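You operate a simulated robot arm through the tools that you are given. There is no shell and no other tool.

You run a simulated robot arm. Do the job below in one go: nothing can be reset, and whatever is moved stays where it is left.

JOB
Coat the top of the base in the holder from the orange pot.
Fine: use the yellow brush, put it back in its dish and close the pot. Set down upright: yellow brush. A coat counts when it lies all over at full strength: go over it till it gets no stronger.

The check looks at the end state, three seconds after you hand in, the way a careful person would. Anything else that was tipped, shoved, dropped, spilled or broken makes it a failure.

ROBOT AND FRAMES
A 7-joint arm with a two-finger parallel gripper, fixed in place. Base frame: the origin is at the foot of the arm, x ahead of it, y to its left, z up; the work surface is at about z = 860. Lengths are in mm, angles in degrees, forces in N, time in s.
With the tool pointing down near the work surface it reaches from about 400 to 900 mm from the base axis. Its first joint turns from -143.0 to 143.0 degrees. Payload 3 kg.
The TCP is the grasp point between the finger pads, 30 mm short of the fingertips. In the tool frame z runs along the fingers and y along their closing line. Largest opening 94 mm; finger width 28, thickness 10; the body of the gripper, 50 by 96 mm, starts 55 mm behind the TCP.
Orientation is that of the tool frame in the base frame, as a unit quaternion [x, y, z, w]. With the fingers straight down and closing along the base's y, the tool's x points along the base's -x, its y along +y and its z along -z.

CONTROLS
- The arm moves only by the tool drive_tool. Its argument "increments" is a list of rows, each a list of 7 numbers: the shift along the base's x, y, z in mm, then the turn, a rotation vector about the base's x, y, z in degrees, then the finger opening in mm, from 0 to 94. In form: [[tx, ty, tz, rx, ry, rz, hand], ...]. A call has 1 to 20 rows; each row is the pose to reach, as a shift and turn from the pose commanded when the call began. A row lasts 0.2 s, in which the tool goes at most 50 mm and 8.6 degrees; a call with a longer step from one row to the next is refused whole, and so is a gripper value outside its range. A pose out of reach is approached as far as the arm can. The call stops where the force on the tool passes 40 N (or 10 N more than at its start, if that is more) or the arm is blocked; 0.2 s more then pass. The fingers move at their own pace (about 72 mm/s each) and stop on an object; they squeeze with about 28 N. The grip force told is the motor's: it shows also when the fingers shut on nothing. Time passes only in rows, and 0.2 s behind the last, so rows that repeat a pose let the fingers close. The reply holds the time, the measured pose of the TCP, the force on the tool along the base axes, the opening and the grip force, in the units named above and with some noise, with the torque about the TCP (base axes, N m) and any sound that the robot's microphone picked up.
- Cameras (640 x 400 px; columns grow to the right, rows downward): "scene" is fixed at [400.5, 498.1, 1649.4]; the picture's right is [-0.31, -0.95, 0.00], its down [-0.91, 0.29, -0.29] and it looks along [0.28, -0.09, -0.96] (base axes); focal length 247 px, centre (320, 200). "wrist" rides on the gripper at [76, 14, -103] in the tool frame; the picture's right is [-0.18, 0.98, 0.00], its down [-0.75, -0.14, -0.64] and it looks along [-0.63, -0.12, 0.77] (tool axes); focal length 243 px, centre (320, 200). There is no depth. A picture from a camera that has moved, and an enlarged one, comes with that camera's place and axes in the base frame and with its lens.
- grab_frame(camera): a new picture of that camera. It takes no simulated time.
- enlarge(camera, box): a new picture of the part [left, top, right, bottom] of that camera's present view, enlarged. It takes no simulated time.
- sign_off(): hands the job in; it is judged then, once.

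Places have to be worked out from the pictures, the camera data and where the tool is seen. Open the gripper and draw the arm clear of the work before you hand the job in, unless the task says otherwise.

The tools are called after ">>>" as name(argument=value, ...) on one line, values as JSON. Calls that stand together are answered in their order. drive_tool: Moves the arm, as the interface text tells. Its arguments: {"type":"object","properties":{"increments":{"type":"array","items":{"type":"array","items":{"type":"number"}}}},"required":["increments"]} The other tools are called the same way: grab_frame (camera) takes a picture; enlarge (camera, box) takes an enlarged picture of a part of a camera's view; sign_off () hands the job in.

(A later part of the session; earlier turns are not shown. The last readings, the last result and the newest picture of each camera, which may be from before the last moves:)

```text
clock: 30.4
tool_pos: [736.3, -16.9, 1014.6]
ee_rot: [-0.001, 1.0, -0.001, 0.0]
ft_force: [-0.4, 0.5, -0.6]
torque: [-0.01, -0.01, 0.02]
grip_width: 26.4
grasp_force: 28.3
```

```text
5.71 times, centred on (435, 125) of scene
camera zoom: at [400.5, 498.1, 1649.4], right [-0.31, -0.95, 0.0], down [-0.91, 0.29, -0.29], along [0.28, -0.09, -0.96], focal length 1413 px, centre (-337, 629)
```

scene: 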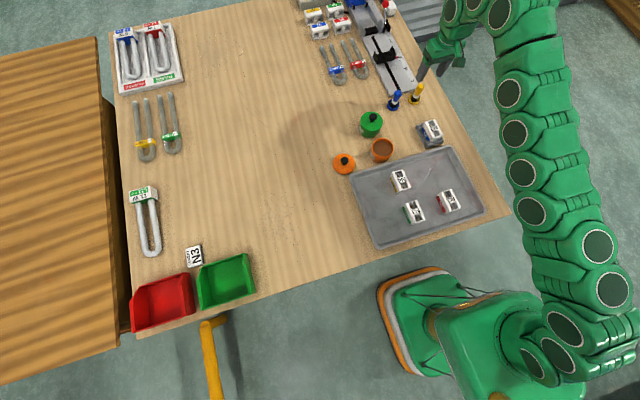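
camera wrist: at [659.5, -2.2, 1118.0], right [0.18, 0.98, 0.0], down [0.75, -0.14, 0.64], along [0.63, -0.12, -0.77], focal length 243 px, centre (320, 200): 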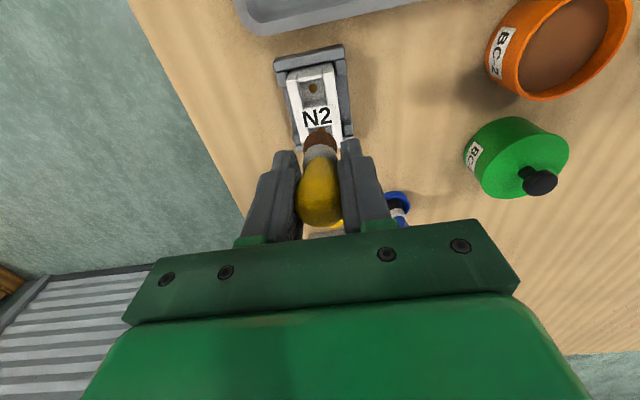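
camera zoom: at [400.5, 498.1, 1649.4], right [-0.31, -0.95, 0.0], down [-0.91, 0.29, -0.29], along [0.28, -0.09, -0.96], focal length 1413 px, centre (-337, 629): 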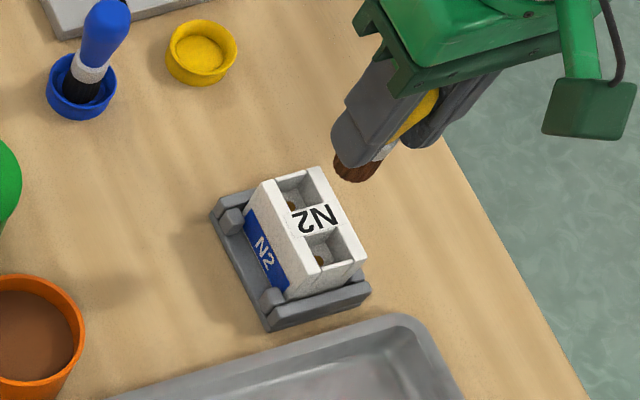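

Top of the base spans about x 704–770, y −39…−1, roughly aligned with the base axes, at z≈911. I centre over it and descend toward expected contact at TCP ≈961.

>>> drive_tool(increments=[[1, -3, -15, 0, 0, 0, 12], [1, -3, -30, 0, 0, 0, 12], [1, -3, -40, 0, 0, 0, 12], [1, -3, -45, 0, 0, 0, 12], [1, -3, -47, 0, 0, 0, 12]])

>>> enlarge(camera="wrist", box=[240, 60, 400, 180])

```text
clock: 31.6
tool_pos: [736.9, -20.8, 968.6]
ee_rot: [0.0, 1.0, 0.001, 0.0]
ft_force: [-1.1, 0.2, 0.0]
torque: [0.03, 0.0, -0.01]
grip_width: 26.1
grasp_force: 28.1
```

```text
3.33 times, centred on (320, 120) of wrist
camera zoom: at [660.2, -5.4, 1071.2], right [0.18, 0.98, 0.0], down [0.75, -0.14, 0.64], along [0.63, -0.12, -0.77], focal length 809 px, centre (320, 467)
```

zoom: 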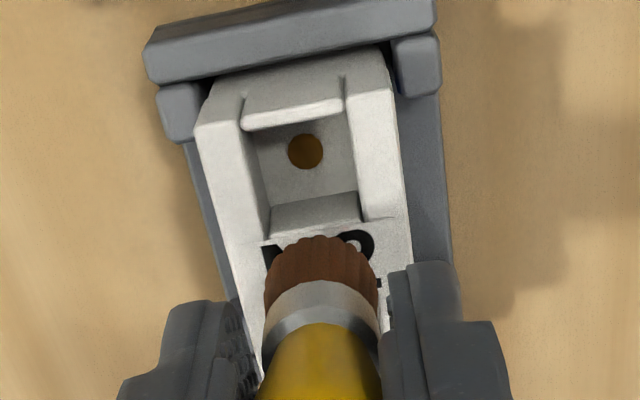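

No contact yet. I lower in 1 mm steps.

>>> drive_tool(increments=[[0, 0, -1, 0, 0, 0, 12], [0, 0, -2, 0, 0, 0, 12], [0, 0, -3, 0, 0, 0, 12], [0, 0, -3, 0, 0, 0, 12]])

```text
clock: 32.6
tool_pos: [737.2, -19.9, 964.3]
ee_rot: [0.0, 1.0, 0.0, 0.0]
ft_force: [0.2, -0.4, -0.8]
torque: [-0.02, 0.0, -0.03]
grip_width: 26.2
grasp_force: 28.2
```

>>> drive_tool(increments=[[0, 0, -1, 0, 0, 0, 12], [0, 0, -2, 0, 0, 0, 12], [0, 0, -3, 0, 0, 0, 12], [0, 0, -3, 0, 0, 0, 12]])

>>> enlarge(camera="wrist", box=[240, 60, 400, 180])

```text
clock: 33.6
tool_pos: [737.2, -20.5, 961.2]
ee_rot: [0.0, 1.0, -0.001, 0.0]
ft_force: [0.5, -0.4, -0.8]
torque: [0.0, -0.02, -0.02]
grip_width: 26.0
grasp_force: 27.7
```

```text
3.33 times, centred on (320, 120) of wrist
camera zoom: at [660.3, -5.3, 1065.3], right [0.18, 0.98, 0.0], down [0.75, -0.14, 0.64], along [0.63, -0.12, -0.77], focal length 809 px, centre (320, 467)
```

zoom: 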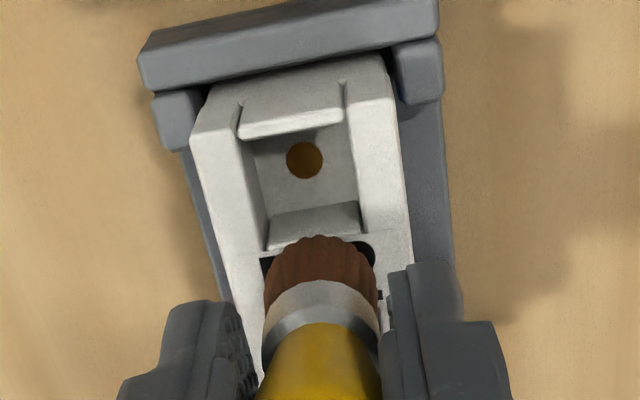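

>>> drive_tool(increments=[[0, 0, -1, 0, 0, 0, 12], [0, 0, -2, 0, 0, 0, 12], [0, 0, -3, 0, 0, 0, 12], [0, 0, -3, 0, 0, 0, 12]])

```text
clock: 34.6
tool_pos: [736.7, -19.9, 959.9]
ee_rot: [0.001, 1.0, 0.0, 0.001]
ft_force: [-1.7, 0.1, 14.1]
torque: [0.04, 0.16, 0.01]
grip_width: 26.2
grasp_force: 28.4
```

Contact: 14 N at TCP z≈960. I make one gentle stroke across y at this x, slightly less pressed, and look at the coat.

>>> drive_tool(increments=[[0, 0, 0.5, 0, 0, 0, 12], [0, -6, 0.5, 0, 0, 0, 12], [0, -12, 0.5, 0, 0, 0, 12], [0, -6, 0.5, 0, 0, 0, 12], [0, 0, 0.5, 0, 0, 0, 12], [0, 6, 0.5, 0, 0, 0, 12], [0, 12, 0.5, 0, 0, 0, 12], [0, 12, 0.5, 0, 0, 0, 12]])

>>> enlarge(camera="wrist", box=[240, 60, 400, 180])

>>> enlarge(camera="scene", box=[400, 90, 470, 160])

```text
clock: 36.4
tool_pos: [737.2, -8.1, 958.7]
ee_rot: [0.0, 1.0, 0.0, 0.0]
ft_force: [-0.2, -1.8, 3.1]
torque: [-0.03, 0.02, 0.01]
grip_width: 26.2
grasp_force: 27.9
```

```text
3.33 times, centred on (320, 120) of wrist
camera zoom: at [660.4, 6.5, 1062.5], right [0.18, 0.98, 0.0], down [0.75, -0.14, 0.64], along [0.63, -0.12, -0.77], focal length 809 px, centre (320, 467)
```

zoom: 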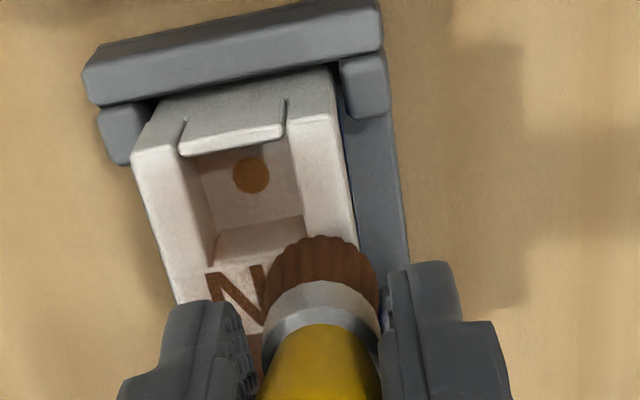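

```text
5.71 times, centred on (435, 125) of scene
camera zoom: at [400.5, 498.1, 1649.4], right [-0.31, -0.95, 0.0], down [-0.91, 0.29, -0.29], along [0.28, -0.09, -0.96], focal length 1413 px, centre (-337, 629)
```

zoom: 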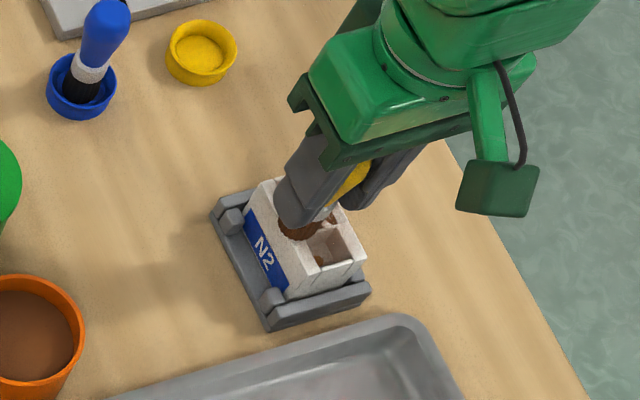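

The coat is taking (the print and top turn brown-tinted) with only 3 N. I raster toward the far half (x up to ~764).

>>> drive_tool(increments=[[0, -12, 0, 0, 0, 0, 12], [0, -24, 0, 0, 0, 0, 12], [7, -24, 0, 0, 0, 0, 12], [7, -12, 0, 0, 0, 0, 12], [7, 0, 0, 0, 0, 0, 12], [14, 0, 0, 0, 0, 0, 12], [14, -12, 0, 0, 0, 0, 12], [14, -24, 0, 0, 0, 0, 12], [21, -24, 0, 0, 0, 0, 12], [21, -12, 0, 0, 0, 0, 12], [21, 0, 0, 0, 0, 0, 12], [27, 0, 0, 0, 0, 0, 12], [27, -12, 0, 0, 0, 0, 12], [27, -24, 0, 0, 0, 0, 12], [27, -12, 0, 0, 0, 0, 12], [27, 0, 0, 0, 0, 0, 12]])

>>> enlarge(camera="wrist", box=[240, 30, 400, 180])

>>> enlarge(camera="scene", box=[400, 90, 470, 160])

```text
clock: 39.8
tool_pos: [764.5, -8.6, 959.0]
ee_rot: [0.0, 1.0, 0.0, 0.0]
ft_force: [0.4, -0.3, -0.3]
torque: [0.02, -0.01, -0.01]
grip_width: 26.4
grasp_force: 27.4
```

```text
2.67 times, centred on (320, 105) of wrist
camera zoom: at [687.4, 6.1, 1062.7], right [0.18, 0.98, 0.0], down [0.75, -0.14, 0.64], along [0.63, -0.12, -0.77], focal length 647 px, centre (320, 453)
```

zoom: 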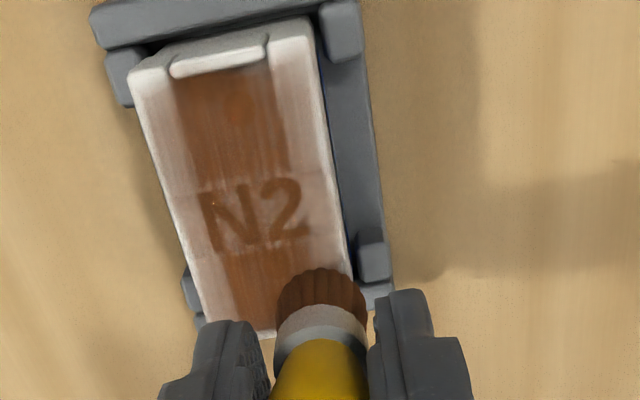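

```text
5.71 times, centred on (435, 125) of scene
camera zoom: at [400.5, 498.1, 1649.4], right [-0.31, -0.95, 0.0], down [-0.91, 0.29, -0.29], along [0.28, -0.09, -0.96], focal length 1413 px, centre (-337, 629)
```

zoom: 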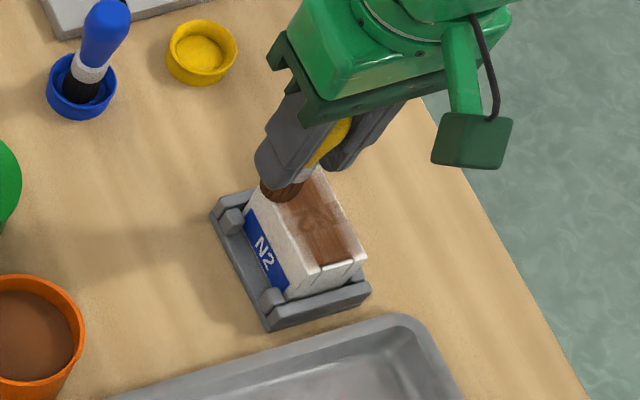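

The coat is building, still translucent. Contact is light, so I press 0.7 mm deeper and raster back over the whole length.

>>> drive_tool(increments=[[0, 0, -0.7, 0, 0, 0, 12], [0, -12, -0.7, 0, 0, 0, 12], [0, -24, -0.7, 0, 0, 0, 12], [-8, -24, -0.7, 0, 0, 0, 12], [-8, -12, -0.7, 0, 0, 0, 12], [-8, 0, -0.7, 0, 0, 0, 12], [-16, 0, -0.7, 0, 0, 0, 12], [-16, -12, -0.7, 0, 0, 0, 12], [-16, -24, -0.7, 0, 0, 0, 12], [-24, -24, -0.7, 0, 0, 0, 12], [-24, -12, -0.7, 0, 0, 0, 12], [-24, 0, -0.7, 0, 0, 0, 12], [-32, 0, -0.7, 0, 0, 0, 12], [-32, -12, -0.7, 0, 0, 0, 12], [-32, -24, -0.7, 0, 0, 0, 12], [-40, -24, -0.7, 0, 0, 0, 12], [-40, -12, -0.7, 0, 0, 0, 12], [-40, 0, -0.7, 0, 0, 0, 12]])

>>> enlarge(camera="wrist", box=[240, 30, 400, 180])

>>> enlarge(camera="scene", box=[400, 90, 470, 160])

```text
clock: 43.6
tool_pos: [724.6, -9.3, 960.1]
ee_rot: [-0.001, 1.0, 0.0, 0.0]
ft_force: [0.0, -1.1, 2.7]
torque: [-0.07, 0.02, 0.06]
grip_width: 26.4
grasp_force: 28.5
```

```text
2.67 times, centred on (320, 105) of wrist
camera zoom: at [647.5, 6.0, 1062.3], right [0.18, 0.98, 0.0], down [0.75, -0.14, 0.64], along [0.63, -0.12, -0.77], focal length 647 px, centre (320, 453)
```

zoom: 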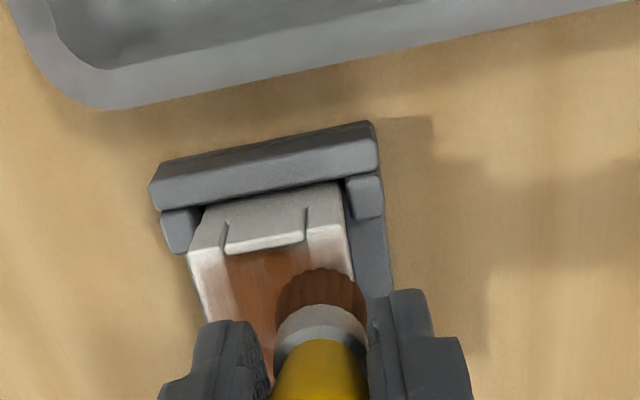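

```text
5.71 times, centred on (435, 125) of scene
camera zoom: at [400.5, 498.1, 1649.4], right [-0.31, -0.95, 0.0], down [-0.91, 0.29, -0.29], along [0.28, -0.09, -0.96], focal length 1413 px, centre (-337, 629)
```

zoom: 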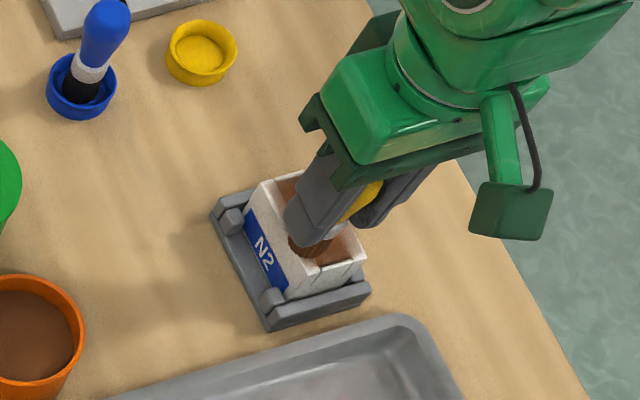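

Contact is fine; I continue to the near end (x≈711) and back a bit, then lift and inspect.

>>> drive_tool(increments=[[-7, 0, 0, 0, 0, 0, 12], [-7, -12, 0, 0, 0, 0, 12], [-7, -24, 0, 0, 0, 0, 12], [-14, -24, 0, 0, 0, 0, 12], [-14, -12, 0, 0, 0, 0, 12], [-14, 0, 0, 0, 0, 0, 12], [-14, -12, 0, 0, 0, 0, 12], [-14, -24, 0, 0, 0, 0, 12], [-4, -24, 0, 0, 0, 0, 12], [-4, -12, 0, 0, 0, 0, 12], [-4, 0, 0, 0, 0, 0, 12], [4, 0, 0, 0, 0, 0, 12], [4, -12, 0, 0, 0, 0, 12], [4, -24, 0, 0, 0, 0, 12], [4, -12, 20, 0, 0, 0, 12], [40, -12, 50, 0, 0, 0, 12], [40, -12, 50, 0, 0, 0, 12]])

>>> enlarge(camera="wrist", box=[240, 30, 400, 180])

>>> enlarge(camera="scene", box=[400, 90, 470, 160])

```text
clock: 47.2
tool_pos: [763.6, -19.8, 1008.1]
ee_rot: [0.0, 1.0, 0.0, 0.0]
ft_force: [0.0, -0.1, -0.2]
torque: [0.02, 0.01, 0.0]
grip_width: 26.2
grasp_force: 28.2
```

```text
2.67 times, centred on (320, 105) of wrist
camera zoom: at [687.4, -4.8, 1111.9], right [0.18, 0.98, 0.0], down [0.75, -0.14, 0.64], along [0.63, -0.12, -0.77], focal length 647 px, centre (320, 453)
```

zoom: 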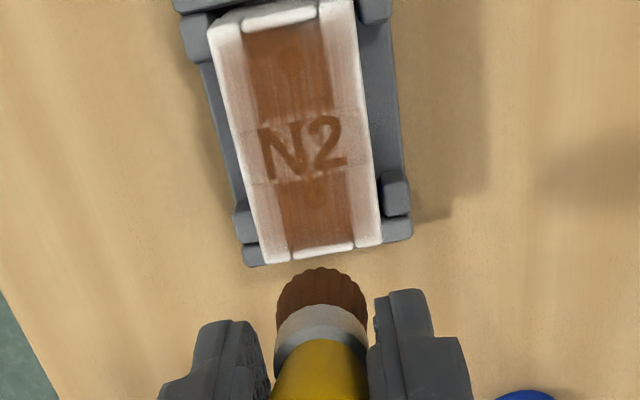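

```text
5.71 times, centred on (435, 125) of scene
camera zoom: at [400.5, 498.1, 1649.4], right [-0.31, -0.95, 0.0], down [-0.91, 0.29, -0.29], along [0.28, -0.09, -0.96], focal length 1413 px, centre (-337, 629)
```

zoom: 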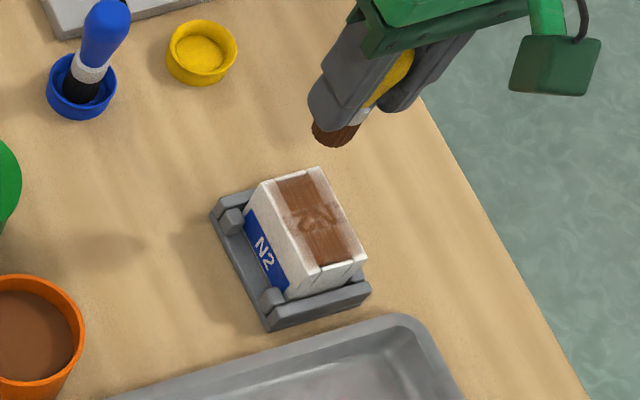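

The coat lies all over but is still weak. I look closer to compare strength zones.

>>> enlarge(camera="wrist", box=[280, 25, 350, 105])

>>> enlarge(camera="scene", box=[422, 115, 447, 145])

```text
5.00 times, centred on (315, 65) of wrist
camera zoom: at [687.4, -4.8, 1111.9], right [0.18, 0.98, 0.0], down [0.75, -0.14, 0.64], along [0.63, -0.12, -0.77], focal length 1213 px, centre (345, 875)
```

zoom: 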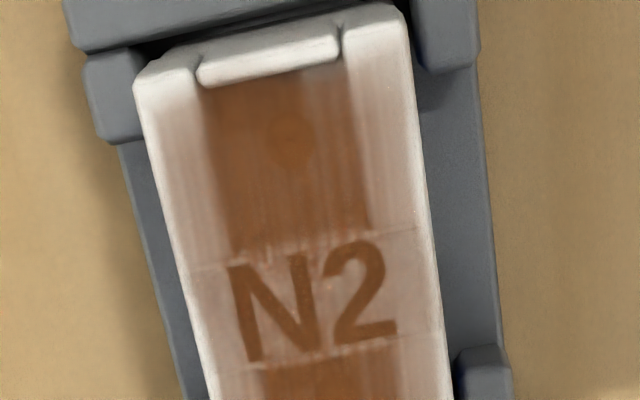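

```text
13.33 times, centred on (434, 130) of scene
camera zoom: at [400.5, 498.1, 1649.4], right [-0.31, -0.95, 0.0], down [-0.91, 0.29, -0.29], along [0.28, -0.09, -0.96], focal length 3296 px, centre (-1207, 1133)
```

zoom: 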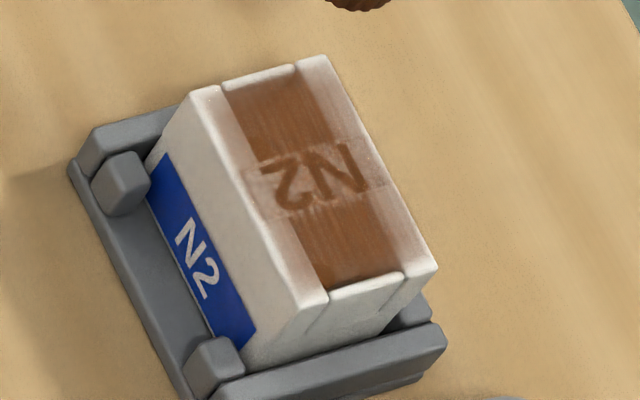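

Middle wells look strongly coloured, rim strips and label are weaker. I go over it again with the same load to see whether it strengthens.

>>> drive_tool(increments=[[0, 0, -30, 0, 0, 0, 12], [0, 0, -46, 0, 0, 0, 12], [0, 0, -50.3, 0, 0, 0, 12], [0, -13, -50.3, 0, 0, 0, 12], [0, 0, -50.3, 0, 0, 0, 12], [0, 13, -50.3, 0, 0, 0, 12], [-8, 13, -50.3, 0, 0, 0, 12], [-8, 0, -50.3, 0, 0, 0, 12], [-8, -13, -50.3, 0, 0, 0, 12], [-16, -13, -50.3, 0, 0, 0, 12], [-16, 0, -50.3, 0, 0, 0, 12], [-16, 13, -50.3, 0, 0, 0, 12], [-24, 13, -50.3, 0, 0, 0, 12], [-24, 0, -50.3, 0, 0, 0, 12], [-24, -13, -50.3, 0, 0, 0, 12], [-32, -13, -50.3, 0, 0, 0, 12], [-32, 0, -50.3, 0, 0, 0, 12], [-32, 13, -50.3, 0, 0, 0, 12]])

>>> enlarge(camera="scene", box=[422, 115, 447, 145])

```text
clock: 51.0
tool_pos: [732.4, -7.7, 958.7]
ee_rot: [0.0, 1.0, 0.0, 0.0]
ft_force: [0.2, 0.9, -0.6]
torque: [-0.02, 0.01, 0.02]
grip_width: 26.3
grasp_force: 27.7
```

```text
13.33 times, centred on (434, 130) of scene
camera zoom: at [400.5, 498.1, 1649.4], right [-0.31, -0.95, 0.0], down [-0.91, 0.29, -0.29], along [0.28, -0.09, -0.96], focal length 3296 px, centre (-1207, 1133)
```

zoom: 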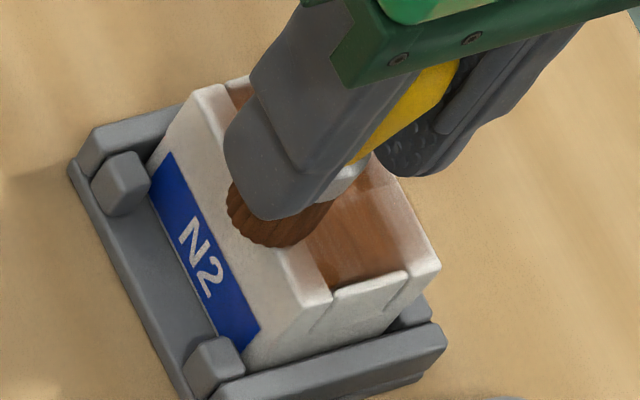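

Contact is very light here; I press 1 mm deeper and finish the near half, then lift to compare.

>>> drive_tool(increments=[[0, 0, -0.8, 0, 0, 0, 12], [0, -13, -0.8, 0, 0, 0, 12], [0, -26, -0.8, 0, 0, 0, 12], [-8, -26, -0.8, 0, 0, 0, 12], [-8, -13, -0.8, 0, 0, 0, 12], [-8, 0, -0.8, 0, 0, 0, 12], [-16, 0, -0.8, 0, 0, 0, 12], [-16, -13, -0.8, 0, 0, 0, 12], [-16, -26, -0.8, 0, 0, 0, 12], [-22, -26, -0.8, 0, 0, 0, 12], [-22, -13, -0.8, 0, 0, 0, 12], [-22, 0, -0.8, 0, 0, 0, 12]])

>>> drive_tool(increments=[[0, -13, 0, 0, 0, 0, 12], [0, -26, 0, 0, 0, 0, 12], [0, -13, 20, 0, 0, 0, 12], [40, -13, 50, 0, 0, 0, 12], [54, -13, 50, 0, 0, 0, 12], [54, -13, 50, 0, 0, 0, 12]])

>>> enlarge(camera="scene", box=[422, 115, 447, 145])

>>> enlarge(camera="wrist", box=[240, 30, 400, 180])

```text
clock: 53.6
tool_pos: [710.2, -7.8, 958.1]
ee_rot: [0.0, 1.0, 0.0, 0.001]
ft_force: [-0.4, -3.3, 9.6]
torque: [-0.24, 0.03, 0.02]
grip_width: 26.4
grasp_force: 27.7
```

```text
clock: 55.0
tool_pos: [765.3, -19.1, 1008.2]
ee_rot: [0.0, 1.0, 0.0, 0.0]
ft_force: [-0.8, -0.5, -0.3]
torque: [-0.01, -0.01, -0.02]
grip_width: 26.2
grasp_force: 27.4
```

```text
13.33 times, centred on (434, 130) of scene
camera zoom: at [400.5, 498.1, 1649.4], right [-0.31, -0.95, 0.0], down [-0.91, 0.29, -0.29], along [0.28, -0.09, -0.96], focal length 3296 px, centre (-1207, 1133)
```

zoom: 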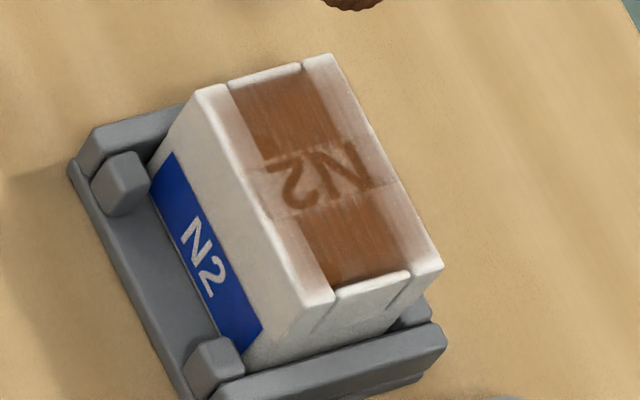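

```text
2.67 times, centred on (320, 105) of wrist
camera zoom: at [688.0, -5.4, 1111.1], right [0.18, 0.98, 0.0], down [0.75, -0.14, 0.64], along [0.63, -0.12, -0.77], focal length 647 px, centre (320, 453)
```

zoom: 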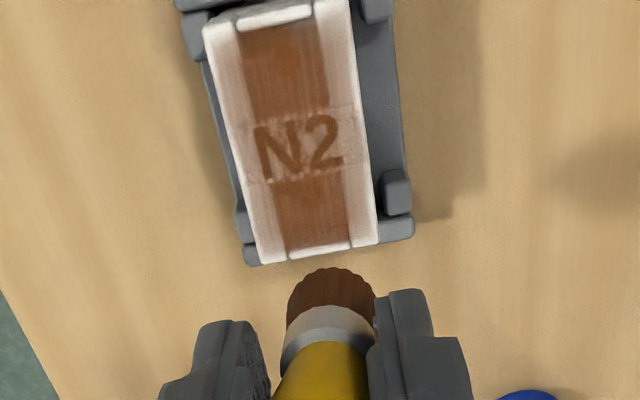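

After the second pass it's about the same, so the brush likely needs more paint. I go back to the pot for a reload, high over everything.

>>> drive_tool(increments=[[-10, 0, 15, 0, 0, 0, 12], [-20, 40, 18, 0, 0, 0, 12], [-30, 80, 18, 0, 0, 0, 12], [-38, 120, 18, 0, 0, 0, 12], [-41, 160, 18, 0, 0, 0, 12], [-41, 192, 18, 0, 0, 0, 12], [-41, 194, 18, 0, 0, 0, 12], [-41, 194, -10, 0, 0, 0, 12], [-41, 194, -40, 0, 0, 0, 12], [-41, 194, -57, 0, 0, 0, 12], [-41, 194, -57, 0, 0, 0, 12]])

>>> enlarge(camera="wrist", box=[240, 50, 400, 180])

```text
clock: 57.4
tool_pos: [721.6, 174.7, 951.0]
ee_rot: [0.001, 1.0, -0.001, 0.0]
ft_force: [-0.5, 0.3, -1.1]
torque: [-0.02, -0.01, 0.03]
grip_width: 26.3
grasp_force: 28.0
```

```text
3.08 times, centred on (320, 115) of wrist
camera zoom: at [645.8, 188.9, 1053.8], right [0.18, 0.98, 0.0], down [0.75, -0.14, 0.64], along [0.63, -0.12, -0.77], focal length 746 px, centre (320, 462)
```

zoom: 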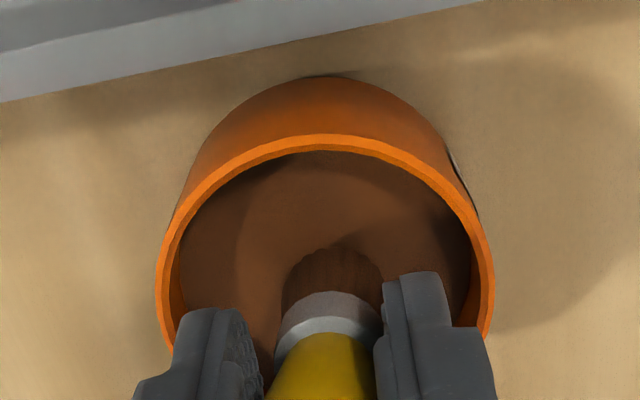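

The bristles are down in the pot, no force yet. I lower gently in small steps.

>>> drive_tool(increments=[[0, 0, -1.5, 0, 0, 0, 12], [0, 0, -3, 0, 0, 0, 12], [0, 0, -4.5, 0, 0, 0, 12], [0, 0, -4.5, 0, 0, 0, 12]])

```text
clock: 58.4
tool_pos: [723.3, 173.3, 945.8]
ee_rot: [0.0, 1.0, 0.0, 0.0]
ft_force: [0.3, -0.4, -1.0]
torque: [0.0, 0.03, -0.03]
grip_width: 26.0
grasp_force: 27.7
```

>>> drive_tool(increments=[[0, 0, -1, 0, 0, 0, 12], [0, 0, -2, 0, 0, 0, 12], [0, 0, -3, 0, 0, 0, 12], [0, 0, -3, 0, 0, 0, 12]])

>>> enlarge(camera="wrist", box=[240, 50, 400, 180])

```text
clock: 59.4
tool_pos: [723.3, 174.4, 944.0]
ee_rot: [0.0, 1.0, 0.0, 0.001]
ft_force: [-1.4, 0.0, 11.1]
torque: [-0.11, 0.03, 0.0]
grip_width: 26.2
grasp_force: 28.3
```

```text
3.08 times, centred on (320, 115) of wrist
camera zoom: at [646.2, 188.9, 1047.1], right [0.18, 0.98, 0.0], down [0.75, -0.14, 0.64], along [0.63, -0.12, -0.77], focal length 746 px, centre (320, 462)
```

zoom: 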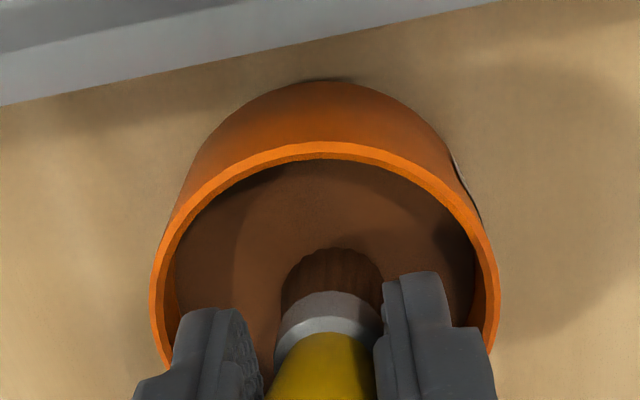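

Paint contact at TCP 944 (11 N). I raise the loaded brush and carry it back over the base.

>>> drive_tool(increments=[[0, 0, 5, 0, 0, 0, 12], [0, 0, 30, 0, 0, 0, 12], [0, 0, 65, 0, 0, 0, 12], [0, 0, 80, 0, 0, 0, 12], [5, -40, 80, 0, 0, 0, 12], [10, -80, 80, 0, 0, 0, 12], [20, -120, 80, 0, 0, 0, 12], [30, -160, 75, 0, 0, 0, 12], [40, -195, 65, 0, 0, 0, 12], [40, -195, 65, 0, 0, 0, 12], [40, -195, 65, 0, 0, 0, 12]])

>>> enlarge(camera="wrist", box=[240, 30, 400, 180])

>>> enlarge(camera="scene", box=[400, 90, 470, 160])

```text
clock: 61.8
tool_pos: [763.2, -21.1, 1008.8]
ee_rot: [0.0, 1.0, -0.001, 0.0]
ft_force: [-0.5, 0.2, -0.2]
torque: [0.0, 0.02, 0.01]
grip_width: 26.3
grasp_force: 27.5
```

```text
2.67 times, centred on (320, 105) of wrist
camera zoom: at [686.3, -7.2, 1111.6], right [0.18, 0.98, 0.0], down [0.75, -0.14, 0.64], along [0.63, -0.12, -0.77], focal length 647 px, centre (320, 453)
```

zoom: 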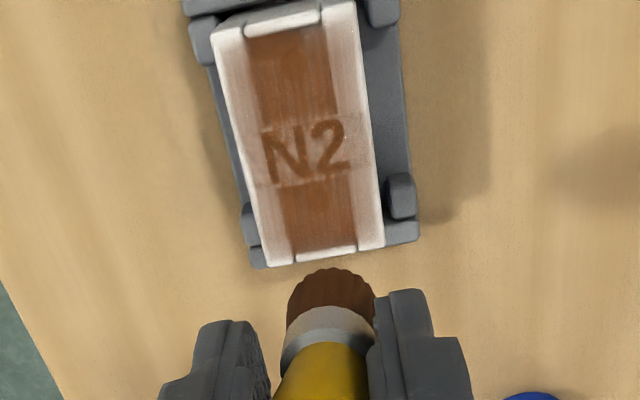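

```text
5.71 times, centred on (435, 125) of scene
camera zoom: at [400.5, 498.1, 1649.4], right [-0.31, -0.95, 0.0], down [-0.91, 0.29, -0.29], along [0.28, -0.09, -0.96], focal length 1413 px, centre (-337, 629)
```

zoom: 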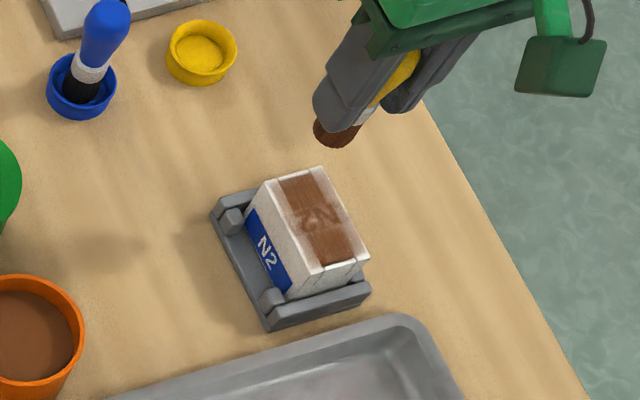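

Reloaded. I lay a second loaded pass over the whole top, starting at the far end.

>>> drive_tool(increments=[[0, 0, -30, 0, 0, 0, 12], [0, 0, -46, 0, 0, 0, 12], [0, 0, -50, 0, 0, 0, 12], [2, -13, -50, 0, 0, 0, 12], [2, 0, -50, 0, 0, 0, 12], [2, 13, -50, 0, 0, 0, 12], [-5, 13, -50, 0, 0, 0, 12], [-5, 0, -50, 0, 0, 0, 12], [-5, -13, -50, 0, 0, 0, 12], [-12, -13, -50, 0, 0, 0, 12], [-12, 0, -50, 0, 0, 0, 12], [-12, 13, -50, 0, 0, 0, 12], [-19, 13, -50, 0, 0, 0, 12], [-19, 0, -50, 0, 0, 0, 12], [-19, -13, -50, 0, 0, 0, 12], [-26, -13, -50, 0, 0, 0, 12], [-26, 0, -50, 0, 0, 0, 12], [-26, 13, -50, 0, 0, 0, 12]])

>>> enlarge(camera="scene", box=[422, 115, 447, 145])

```text
clock: 65.6
tool_pos: [737.3, -9.0, 956.5]
ee_rot: [-0.001, 1.0, 0.0, -0.001]
ft_force: [0.3, -0.5, 0.5]
torque: [-0.05, 0.02, 0.01]
grip_width: 26.1
grasp_force: 27.9
```

```text
13.33 times, centred on (434, 130) of scene
camera zoom: at [400.5, 498.1, 1649.4], right [-0.31, -0.95, 0.0], down [-0.91, 0.29, -0.29], along [0.28, -0.09, -0.96], focal length 3296 px, centre (-1207, 1133)
```

zoom: 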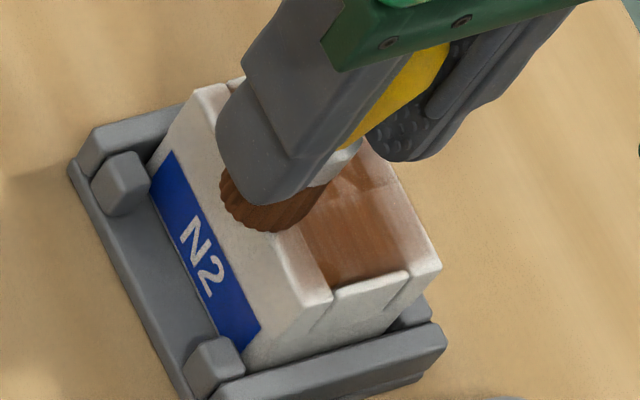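

Light contact continues. On with the near half.

>>> drive_tool(increments=[[-7, 0, -0.4, 0, 0, 0, 12], [-7, -13, -0.4, 0, 0, 0, 12], [-7, -26, -0.4, 0, 0, 0, 12], [-14, -26, -0.4, 0, 0, 0, 12], [-14, -13, -0.4, 0, 0, 0, 12], [-14, 0, -0.4, 0, 0, 0, 12], [-21, 0, -0.4, 0, 0, 0, 12], [-21, -13, -0.4, 0, 0, 0, 12], [-21, -26, -0.4, 0, 0, 0, 12], [-28, -26, -0.4, 0, 0, 0, 12], [-28, -13, -0.4, 0, 0, 0, 12], [-28, 0, -0.4, 0, 0, 0, 12], [-28, -13, -0.4, 0, 0, 0, 12], [-28, -26, -0.4, 0, 0, 0, 12], [-28, -13, 20, 0, 0, 0, 12], [12, -13, 50, 0, 0, 0, 12], [26, -13, 50, 0, 0, 0, 12], [26, -13, 50, 0, 0, 0, 12]])

>>> enlarge(camera="scene", box=[422, 115, 447, 145])

>>> enlarge(camera="wrist", box=[240, 30, 400, 180])

```text
clock: 69.4
tool_pos: [763.8, -21.5, 1008.0]
ee_rot: [0.0, 1.0, 0.001, 0.001]
ft_force: [0.5, -0.5, -1.3]
torque: [0.0, 0.02, 0.02]
grip_width: 26.0
grasp_force: 28.3
```

```text
13.33 times, centred on (434, 130) of scene
camera zoom: at [400.5, 498.1, 1649.4], right [-0.31, -0.95, 0.0], down [-0.91, 0.29, -0.29], along [0.28, -0.09, -0.96], focal length 3296 px, centre (-1207, 1133)
```

zoom: 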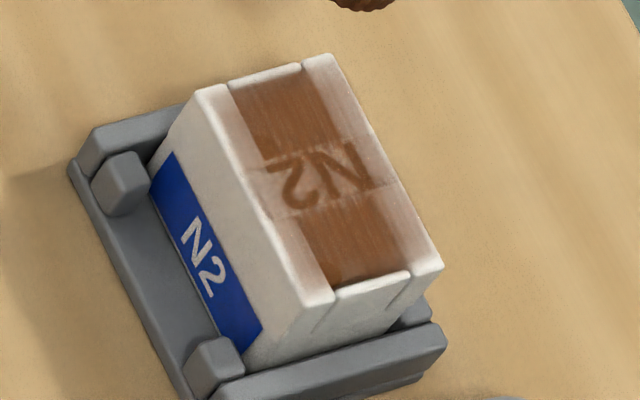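

```text
2.67 times, centred on (320, 105) of wrist
camera zoom: at [686.4, -6.8, 1111.7], right [0.18, 0.98, 0.0], down [0.75, -0.14, 0.64], along [0.63, -0.12, -0.77], focal length 647 px, centre (320, 453)
```

zoom: 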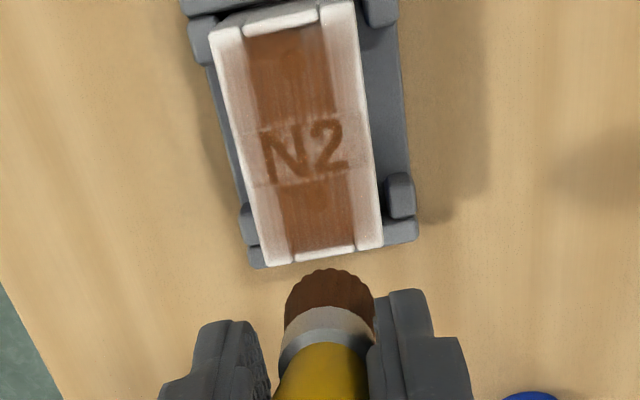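

The picture looks unchanged by that last loaded pass, so it may be at full strength; but the rim strips look paler. I take a close reference before testing with extra strokes along the edges.

>>> enlarge(camera="wrist", box=[285, 25, 345, 85])

>>> enlarge(camera="wrist", box=[290, 75, 350, 135])

```text
6.67 times, centred on (315, 55) of wrist
camera zoom: at [686.4, -6.8, 1111.7], right [0.18, 0.98, 0.0], down [0.75, -0.14, 0.64], along [0.63, -0.12, -0.77], focal length 1618 px, centre (353, 1167)
```

zoom: 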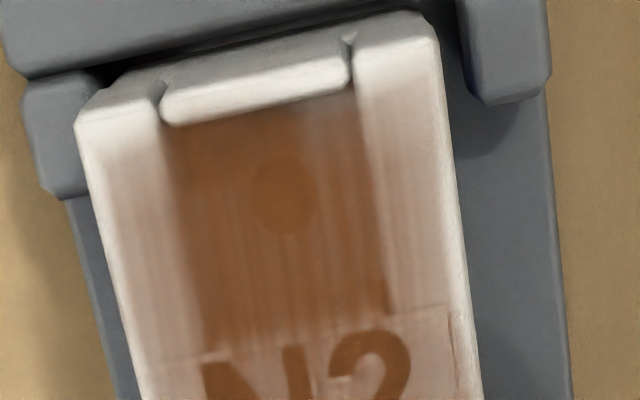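

```text
6.67 times, centred on (320, 105) of wrist
camera zoom: at [686.4, -6.8, 1111.7], right [0.18, 0.98, 0.0], down [0.75, -0.14, 0.64], along [0.63, -0.12, -0.77], focal length 1618 px, centre (320, 833)
```

zoom: 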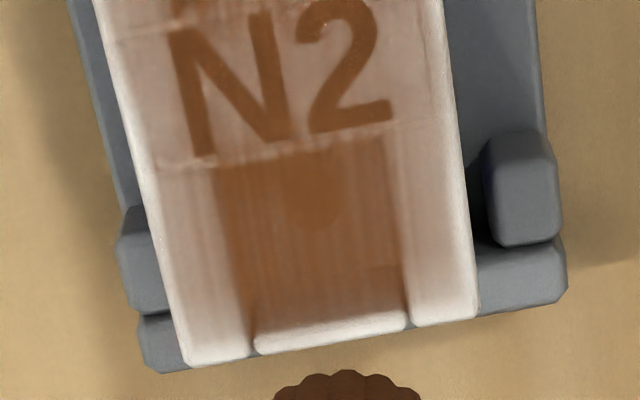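

I do a test pass with wider y strokes (overlapping both edges) across the full length, then compare.

>>> drive_tool(increments=[[0, 0, -30, 0, 0, 0, 12], [0, 0, -46, 0, 0, 0, 12], [0, 0, -51, 0, 0, 0, 12], [2, -10, -51, 0, 0, 0, 12], [2, -17, -51, 0, 0, 0, 12], [2, -5, -51, 0, 0, 0, 12], [2, 7, -51, 0, 0, 0, 12], [2, 17, -51, 0, 0, 0, 12], [-8, 17, -51, 0, 0, 0, 12], [-8, 6, -51, 0, 0, 0, 12], [-8, -6, -51, 0, 0, 0, 12], [-8, -17, -51, 0, 0, 0, 12], [-18, -17, -51, 0, 0, 0, 12], [-18, -6, -51, 0, 0, 0, 12], [-18, 6, -51, 0, 0, 0, 12], [-18, 17, -51, 0, 0, 0, 12]])

>>> enlarge(camera="wrist", box=[240, 30, 400, 180])

```text
clock: 72.8
tool_pos: [746.1, -3.9, 957.0]
ee_rot: [0.0, 1.0, -0.001, 0.0]
ft_force: [0.0, -3.8, 10.0]
torque: [-0.29, 0.0, 0.01]
grip_width: 26.0
grasp_force: 27.9
```

```text
2.67 times, centred on (320, 105) of wrist
camera zoom: at [668.5, 10.4, 1060.4], right [0.18, 0.98, 0.0], down [0.75, -0.14, 0.64], along [0.63, -0.12, -0.77], focal length 647 px, centre (320, 453)
```

zoom: 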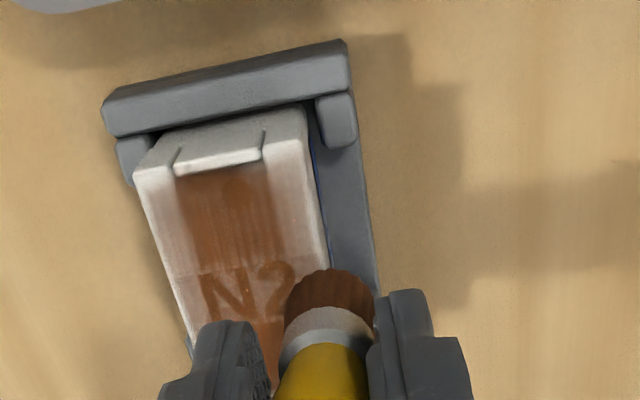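

Good contact (10 N). I continue these wide strokes to the near end, slightly lighter.

>>> drive_tool(increments=[[-8, 0, 0.3, 0, 0, 0, 12], [-8, -11, 0.3, 0, 0, 0, 12], [-8, -23, 0.3, 0, 0, 0, 12], [-8, -34, 0.3, 0, 0, 0, 12], [-18, -34, 0.3, 0, 0, 0, 12], [-18, -23, 0.3, 0, 0, 0, 12], [-18, -11, 0.3, 0, 0, 0, 12], [-18, 0, 0.3, 0, 0, 0, 12], [-28, 0, 0.3, 0, 0, 0, 12], [-28, -11, 0.3, 0, 0, 0, 12], [-28, -23, 0.3, 0, 0, 0, 12], [-28, -34, 0.3, 0, 0, 0, 12], [-38, -34, 0.3, 0, 0, 0, 12], [-38, -23, 0.3, 0, 0, 0, 12], [-38, -11, 0.3, 0, 0, 0, 12], [-38, -2, 0.3, 0, 0, 0, 12]])

>>> drive_tool(increments=[[0, -14, 20, 0, 0, 0, 12], [45, -16, 50, 0, 0, 0, 12], [56, -16, 50, 0, 0, 0, 12], [56, -16, 50, 0, 0, 0, 12]])

>>> enlarge(camera="wrist", box=[285, 25, 345, 85])

>>> enlarge(camera="wrist", box=[240, 30, 400, 180])

>>> enlarge(camera="scene", box=[422, 115, 447, 145])

```text
clock: 76.2
tool_pos: [707.7, -6.0, 958.0]
ee_rot: [0.0, 1.0, 0.001, 0.0]
ft_force: [0.3, 0.9, -0.2]
torque: [-0.01, 0.01, -0.01]
grip_width: 26.1
grasp_force: 28.2
```

```text
refused: row 2 steps farther than a row can; nothing moved
```

```text
6.67 times, centred on (315, 55) of wrist
camera zoom: at [630.9, 8.5, 1060.9], right [0.18, 0.98, 0.0], down [0.75, -0.14, 0.64], along [0.63, -0.12, -0.77], focal length 1618 px, centre (353, 1167)
```

zoom: 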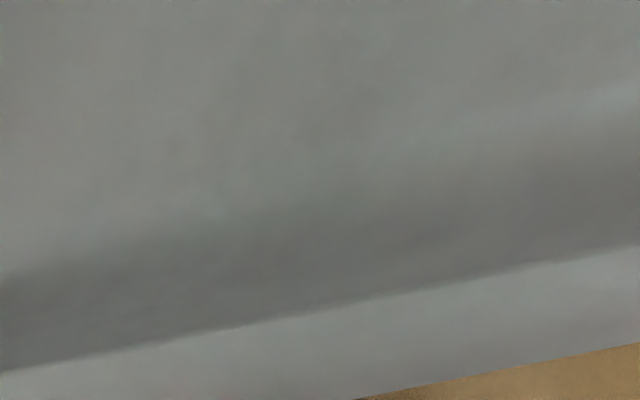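

```text
2.67 times, centred on (320, 105) of wrist
camera zoom: at [630.9, 8.5, 1060.9], right [0.18, 0.98, 0.0], down [0.75, -0.14, 0.64], along [0.63, -0.12, -0.77], focal length 647 px, centre (320, 453)
```

zoom: 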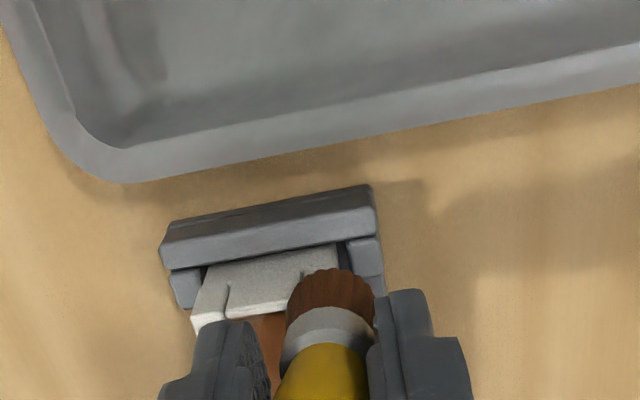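

```text
13.33 times, centred on (434, 130) of scene
camera zoom: at [400.5, 498.1, 1649.4], right [-0.31, -0.95, 0.0], down [-0.91, 0.29, -0.29], along [0.28, -0.09, -0.96], focal length 3296 px, centre (-1207, 1133)
```

zoom: 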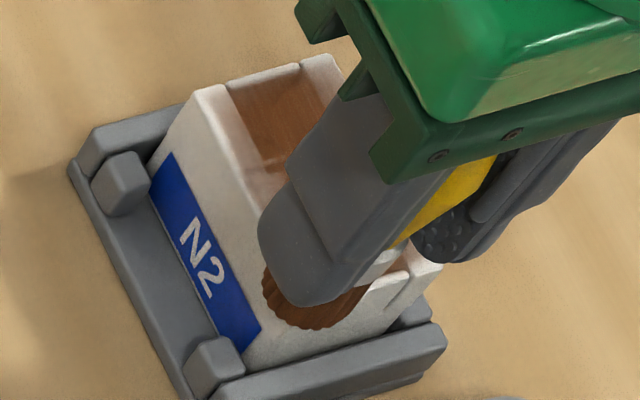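

The lift call was refused for too long a step; I lift in shorter steps and view the top again from the same spot.

>>> drive_tool(increments=[[0, -10, 20, 0, 0, 0, 12], [30, -15, 45, 0, 0, 0, 12], [56, -15, 50, 0, 0, 0, 12], [56, -15, 50, 0, 0, 0, 12], [56, -15, 50, 0, 0, 0, 12]])

>>> enlarge(camera="wrist", box=[285, 25, 345, 85])

>>> enlarge(camera="wrist", box=[240, 30, 400, 180])

>>> enlarge(camera="scene", box=[422, 115, 447, 145])

```text
clock: 77.4
tool_pos: [764.6, -20.3, 1007.5]
ee_rot: [0.0, 1.0, 0.0, 0.0]
ft_force: [0.5, -0.5, -0.6]
torque: [0.01, 0.0, 0.01]
grip_width: 26.2
grasp_force: 27.3
```

```text
6.67 times, centred on (315, 55) of wrist
camera zoom: at [686.8, -6.1, 1111.2], right [0.18, 0.98, 0.0], down [0.75, -0.14, 0.64], along [0.63, -0.12, -0.77], focal length 1618 px, centre (353, 1167)
```

zoom: 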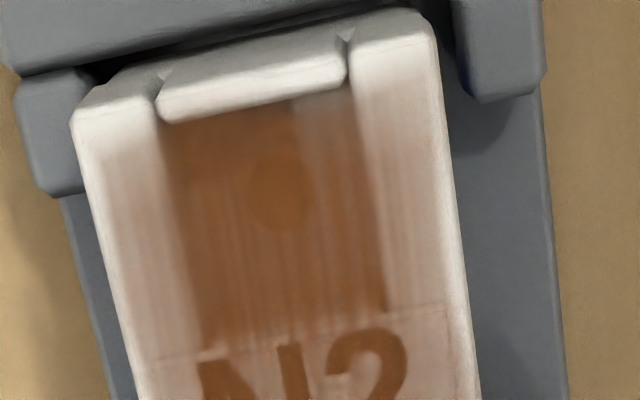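

```text
2.67 times, centred on (320, 105) of wrist
camera zoom: at [686.8, -6.1, 1111.2], right [0.18, 0.98, 0.0], down [0.75, -0.14, 0.64], along [0.63, -0.12, -0.77], focal length 647 px, centre (320, 453)
```

zoom: 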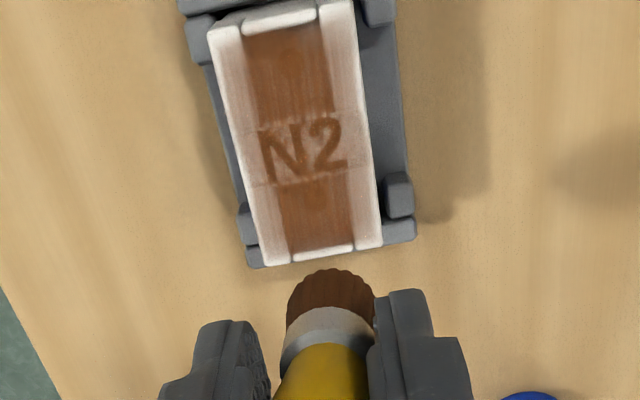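

```text
13.33 times, centred on (434, 130) of scene
camera zoom: at [400.5, 498.1, 1649.4], right [-0.31, -0.95, 0.0], down [-0.91, 0.29, -0.29], along [0.28, -0.09, -0.96], focal length 3296 px, centre (-1207, 1133)
```

zoom: 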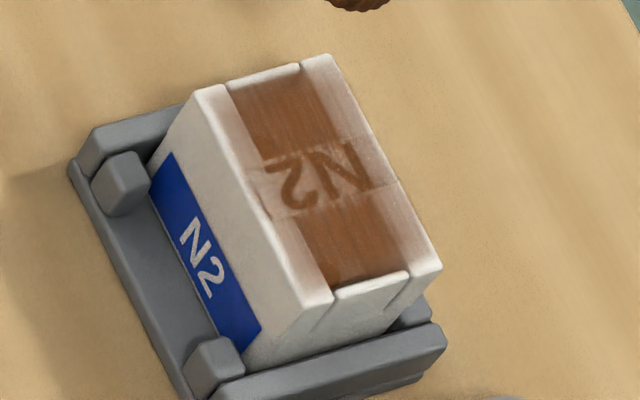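

Two further passes (one freshly loaded) changed nothing, so the coat is at full strength. Now I check how the brush sits in the grip before returning it.

>>> enlarge(camera="wrist", box=[270, 120, 370, 220])

>>> enlarge(camera="scene", box=[390, 70, 470, 130])

```text
4.00 times, centred on (320, 170) of wrist
camera zoom: at [686.8, -6.1, 1111.2], right [0.18, 0.98, 0.0], down [0.75, -0.14, 0.64], along [0.63, -0.12, -0.77], focal length 970 px, centre (320, 320)
```

zoom: 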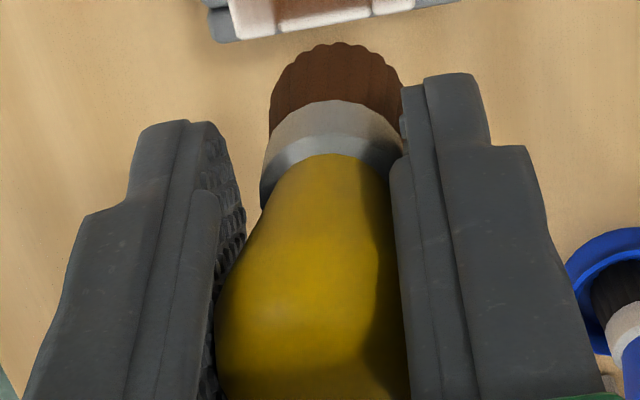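

```text
6.67 times, centred on (430, 100) of scene
camera zoom: at [400.5, 498.1, 1649.4], right [-0.31, -0.95, 0.0], down [-0.91, 0.29, -0.29], along [0.28, -0.09, -0.96], focal length 1648 px, centre (-413, 867)
```

zoom: 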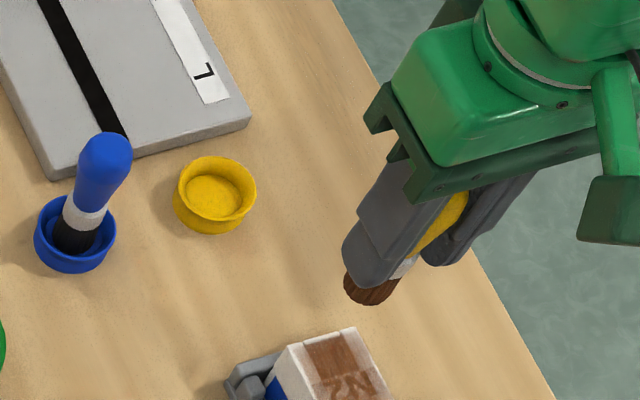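

The brush tip leans ~3° toward +y relative to the original grip, so I'll turn the tool −3.3° about x to bring it upright. I travel to above the dish, stopping at z≈950 to check.

>>> drive_tool(increments=[[30, -2, 0, -1, 0, 0, 12], [60, -5, 0, -2, 0, 0, 12], [90, -7, 0, -3.3, 0, 0, 12], [108, -8.5, -10, -3.3, 0, 0, 12], [118, -8.5, -35, -3.3, 0, 0, 12], [127, -8.5, -54, -3.3, 0, 0, 12], [127, -8.5, -54, -3.3, 0, 0, 12], [127, -8.5, -54, -3.3, 0, 0, 12]])

>>> enlarge(camera="wrist", box=[240, 80, 400, 200])

>>> enlarge(camera="scene", box=[380, 60, 460, 120])

```text
clock: 79.2
tool_pos: [890.6, -28.6, 952.5]
ee_rot: [0.0, 1.0, -0.029, 0.0]
ft_force: [0.0, -0.3, -1.0]
torque: [0.01, 0.02, 0.03]
grip_width: 26.3
grasp_force: 28.2
```

```text
3.33 times, centred on (320, 140) of wrist
camera zoom: at [813.6, -9.0, 1055.9], right [0.18, 0.98, -0.06], down [0.75, -0.1, 0.65], along [0.63, -0.16, -0.76], focal length 809 px, centre (320, 400)
```

zoom: 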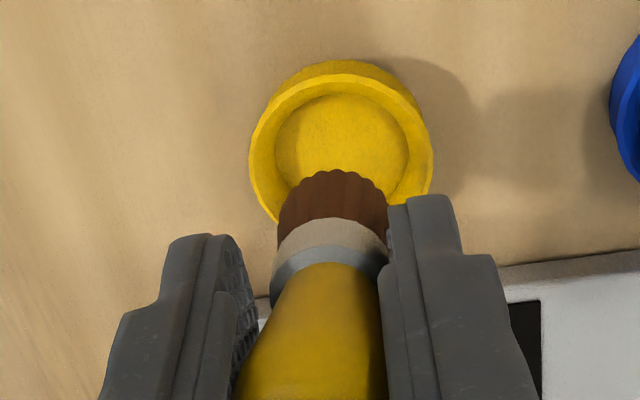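

```text
6.67 times, centred on (420, 90) of scene
camera zoom: at [400.5, 498.1, 1649.4], right [-0.31, -0.95, 0.0], down [-0.91, 0.29, -0.29], along [0.28, -0.09, -0.96], focal length 1648 px, centre (-347, 933)
```

zoom: 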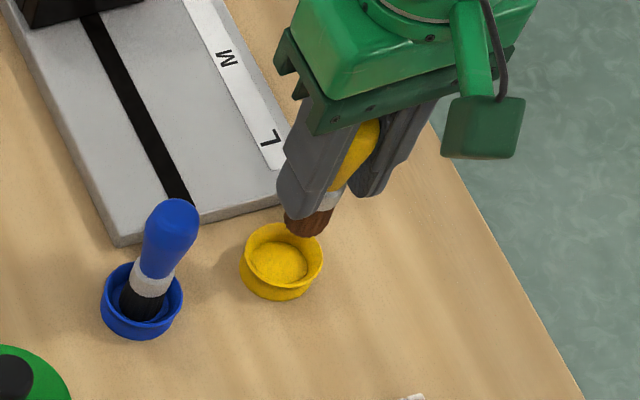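

The brush is now about vertical and over the dish centre (891.5,−29). I descend to z≈926, still above the expected touch at ~920.

>>> drive_tool(increments=[[0.5, 0.2, -8, 0, 0, 0, 12], [0.5, 0.2, -16, 0, 0, 0, 12], [0.5, 0.2, -23, 0, 0, 0, 12], [0.5, 0.2, -26, 0, 0, 0, 12], [0.5, 0.2, -26, 0, 0, 0, 12]])

>>> enlarge(camera="wrist", box=[240, 80, 400, 200])

```text
clock: 80.4
tool_pos: [890.2, -28.2, 928.9]
ee_rot: [0.0, 1.0, -0.029, 0.0]
ft_force: [-0.1, 0.3, -0.2]
torque: [-0.01, 0.02, 0.0]
grip_width: 26.2
grasp_force: 27.8
```

```text
3.33 times, centred on (320, 140) of wrist
camera zoom: at [814.0, -8.4, 1029.9], right [0.18, 0.98, -0.06], down [0.75, -0.1, 0.65], along [0.63, -0.16, -0.76], focal length 809 px, centre (320, 400)
```

zoom: 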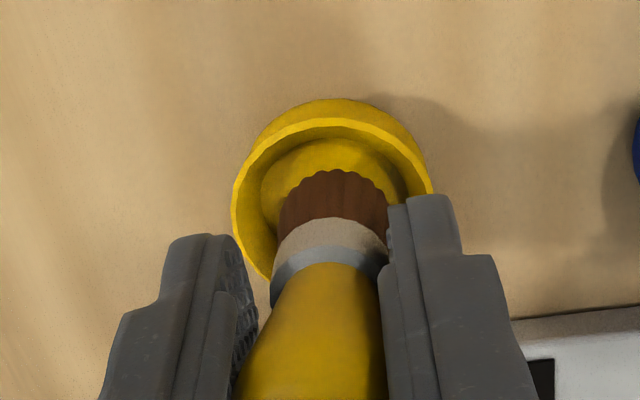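

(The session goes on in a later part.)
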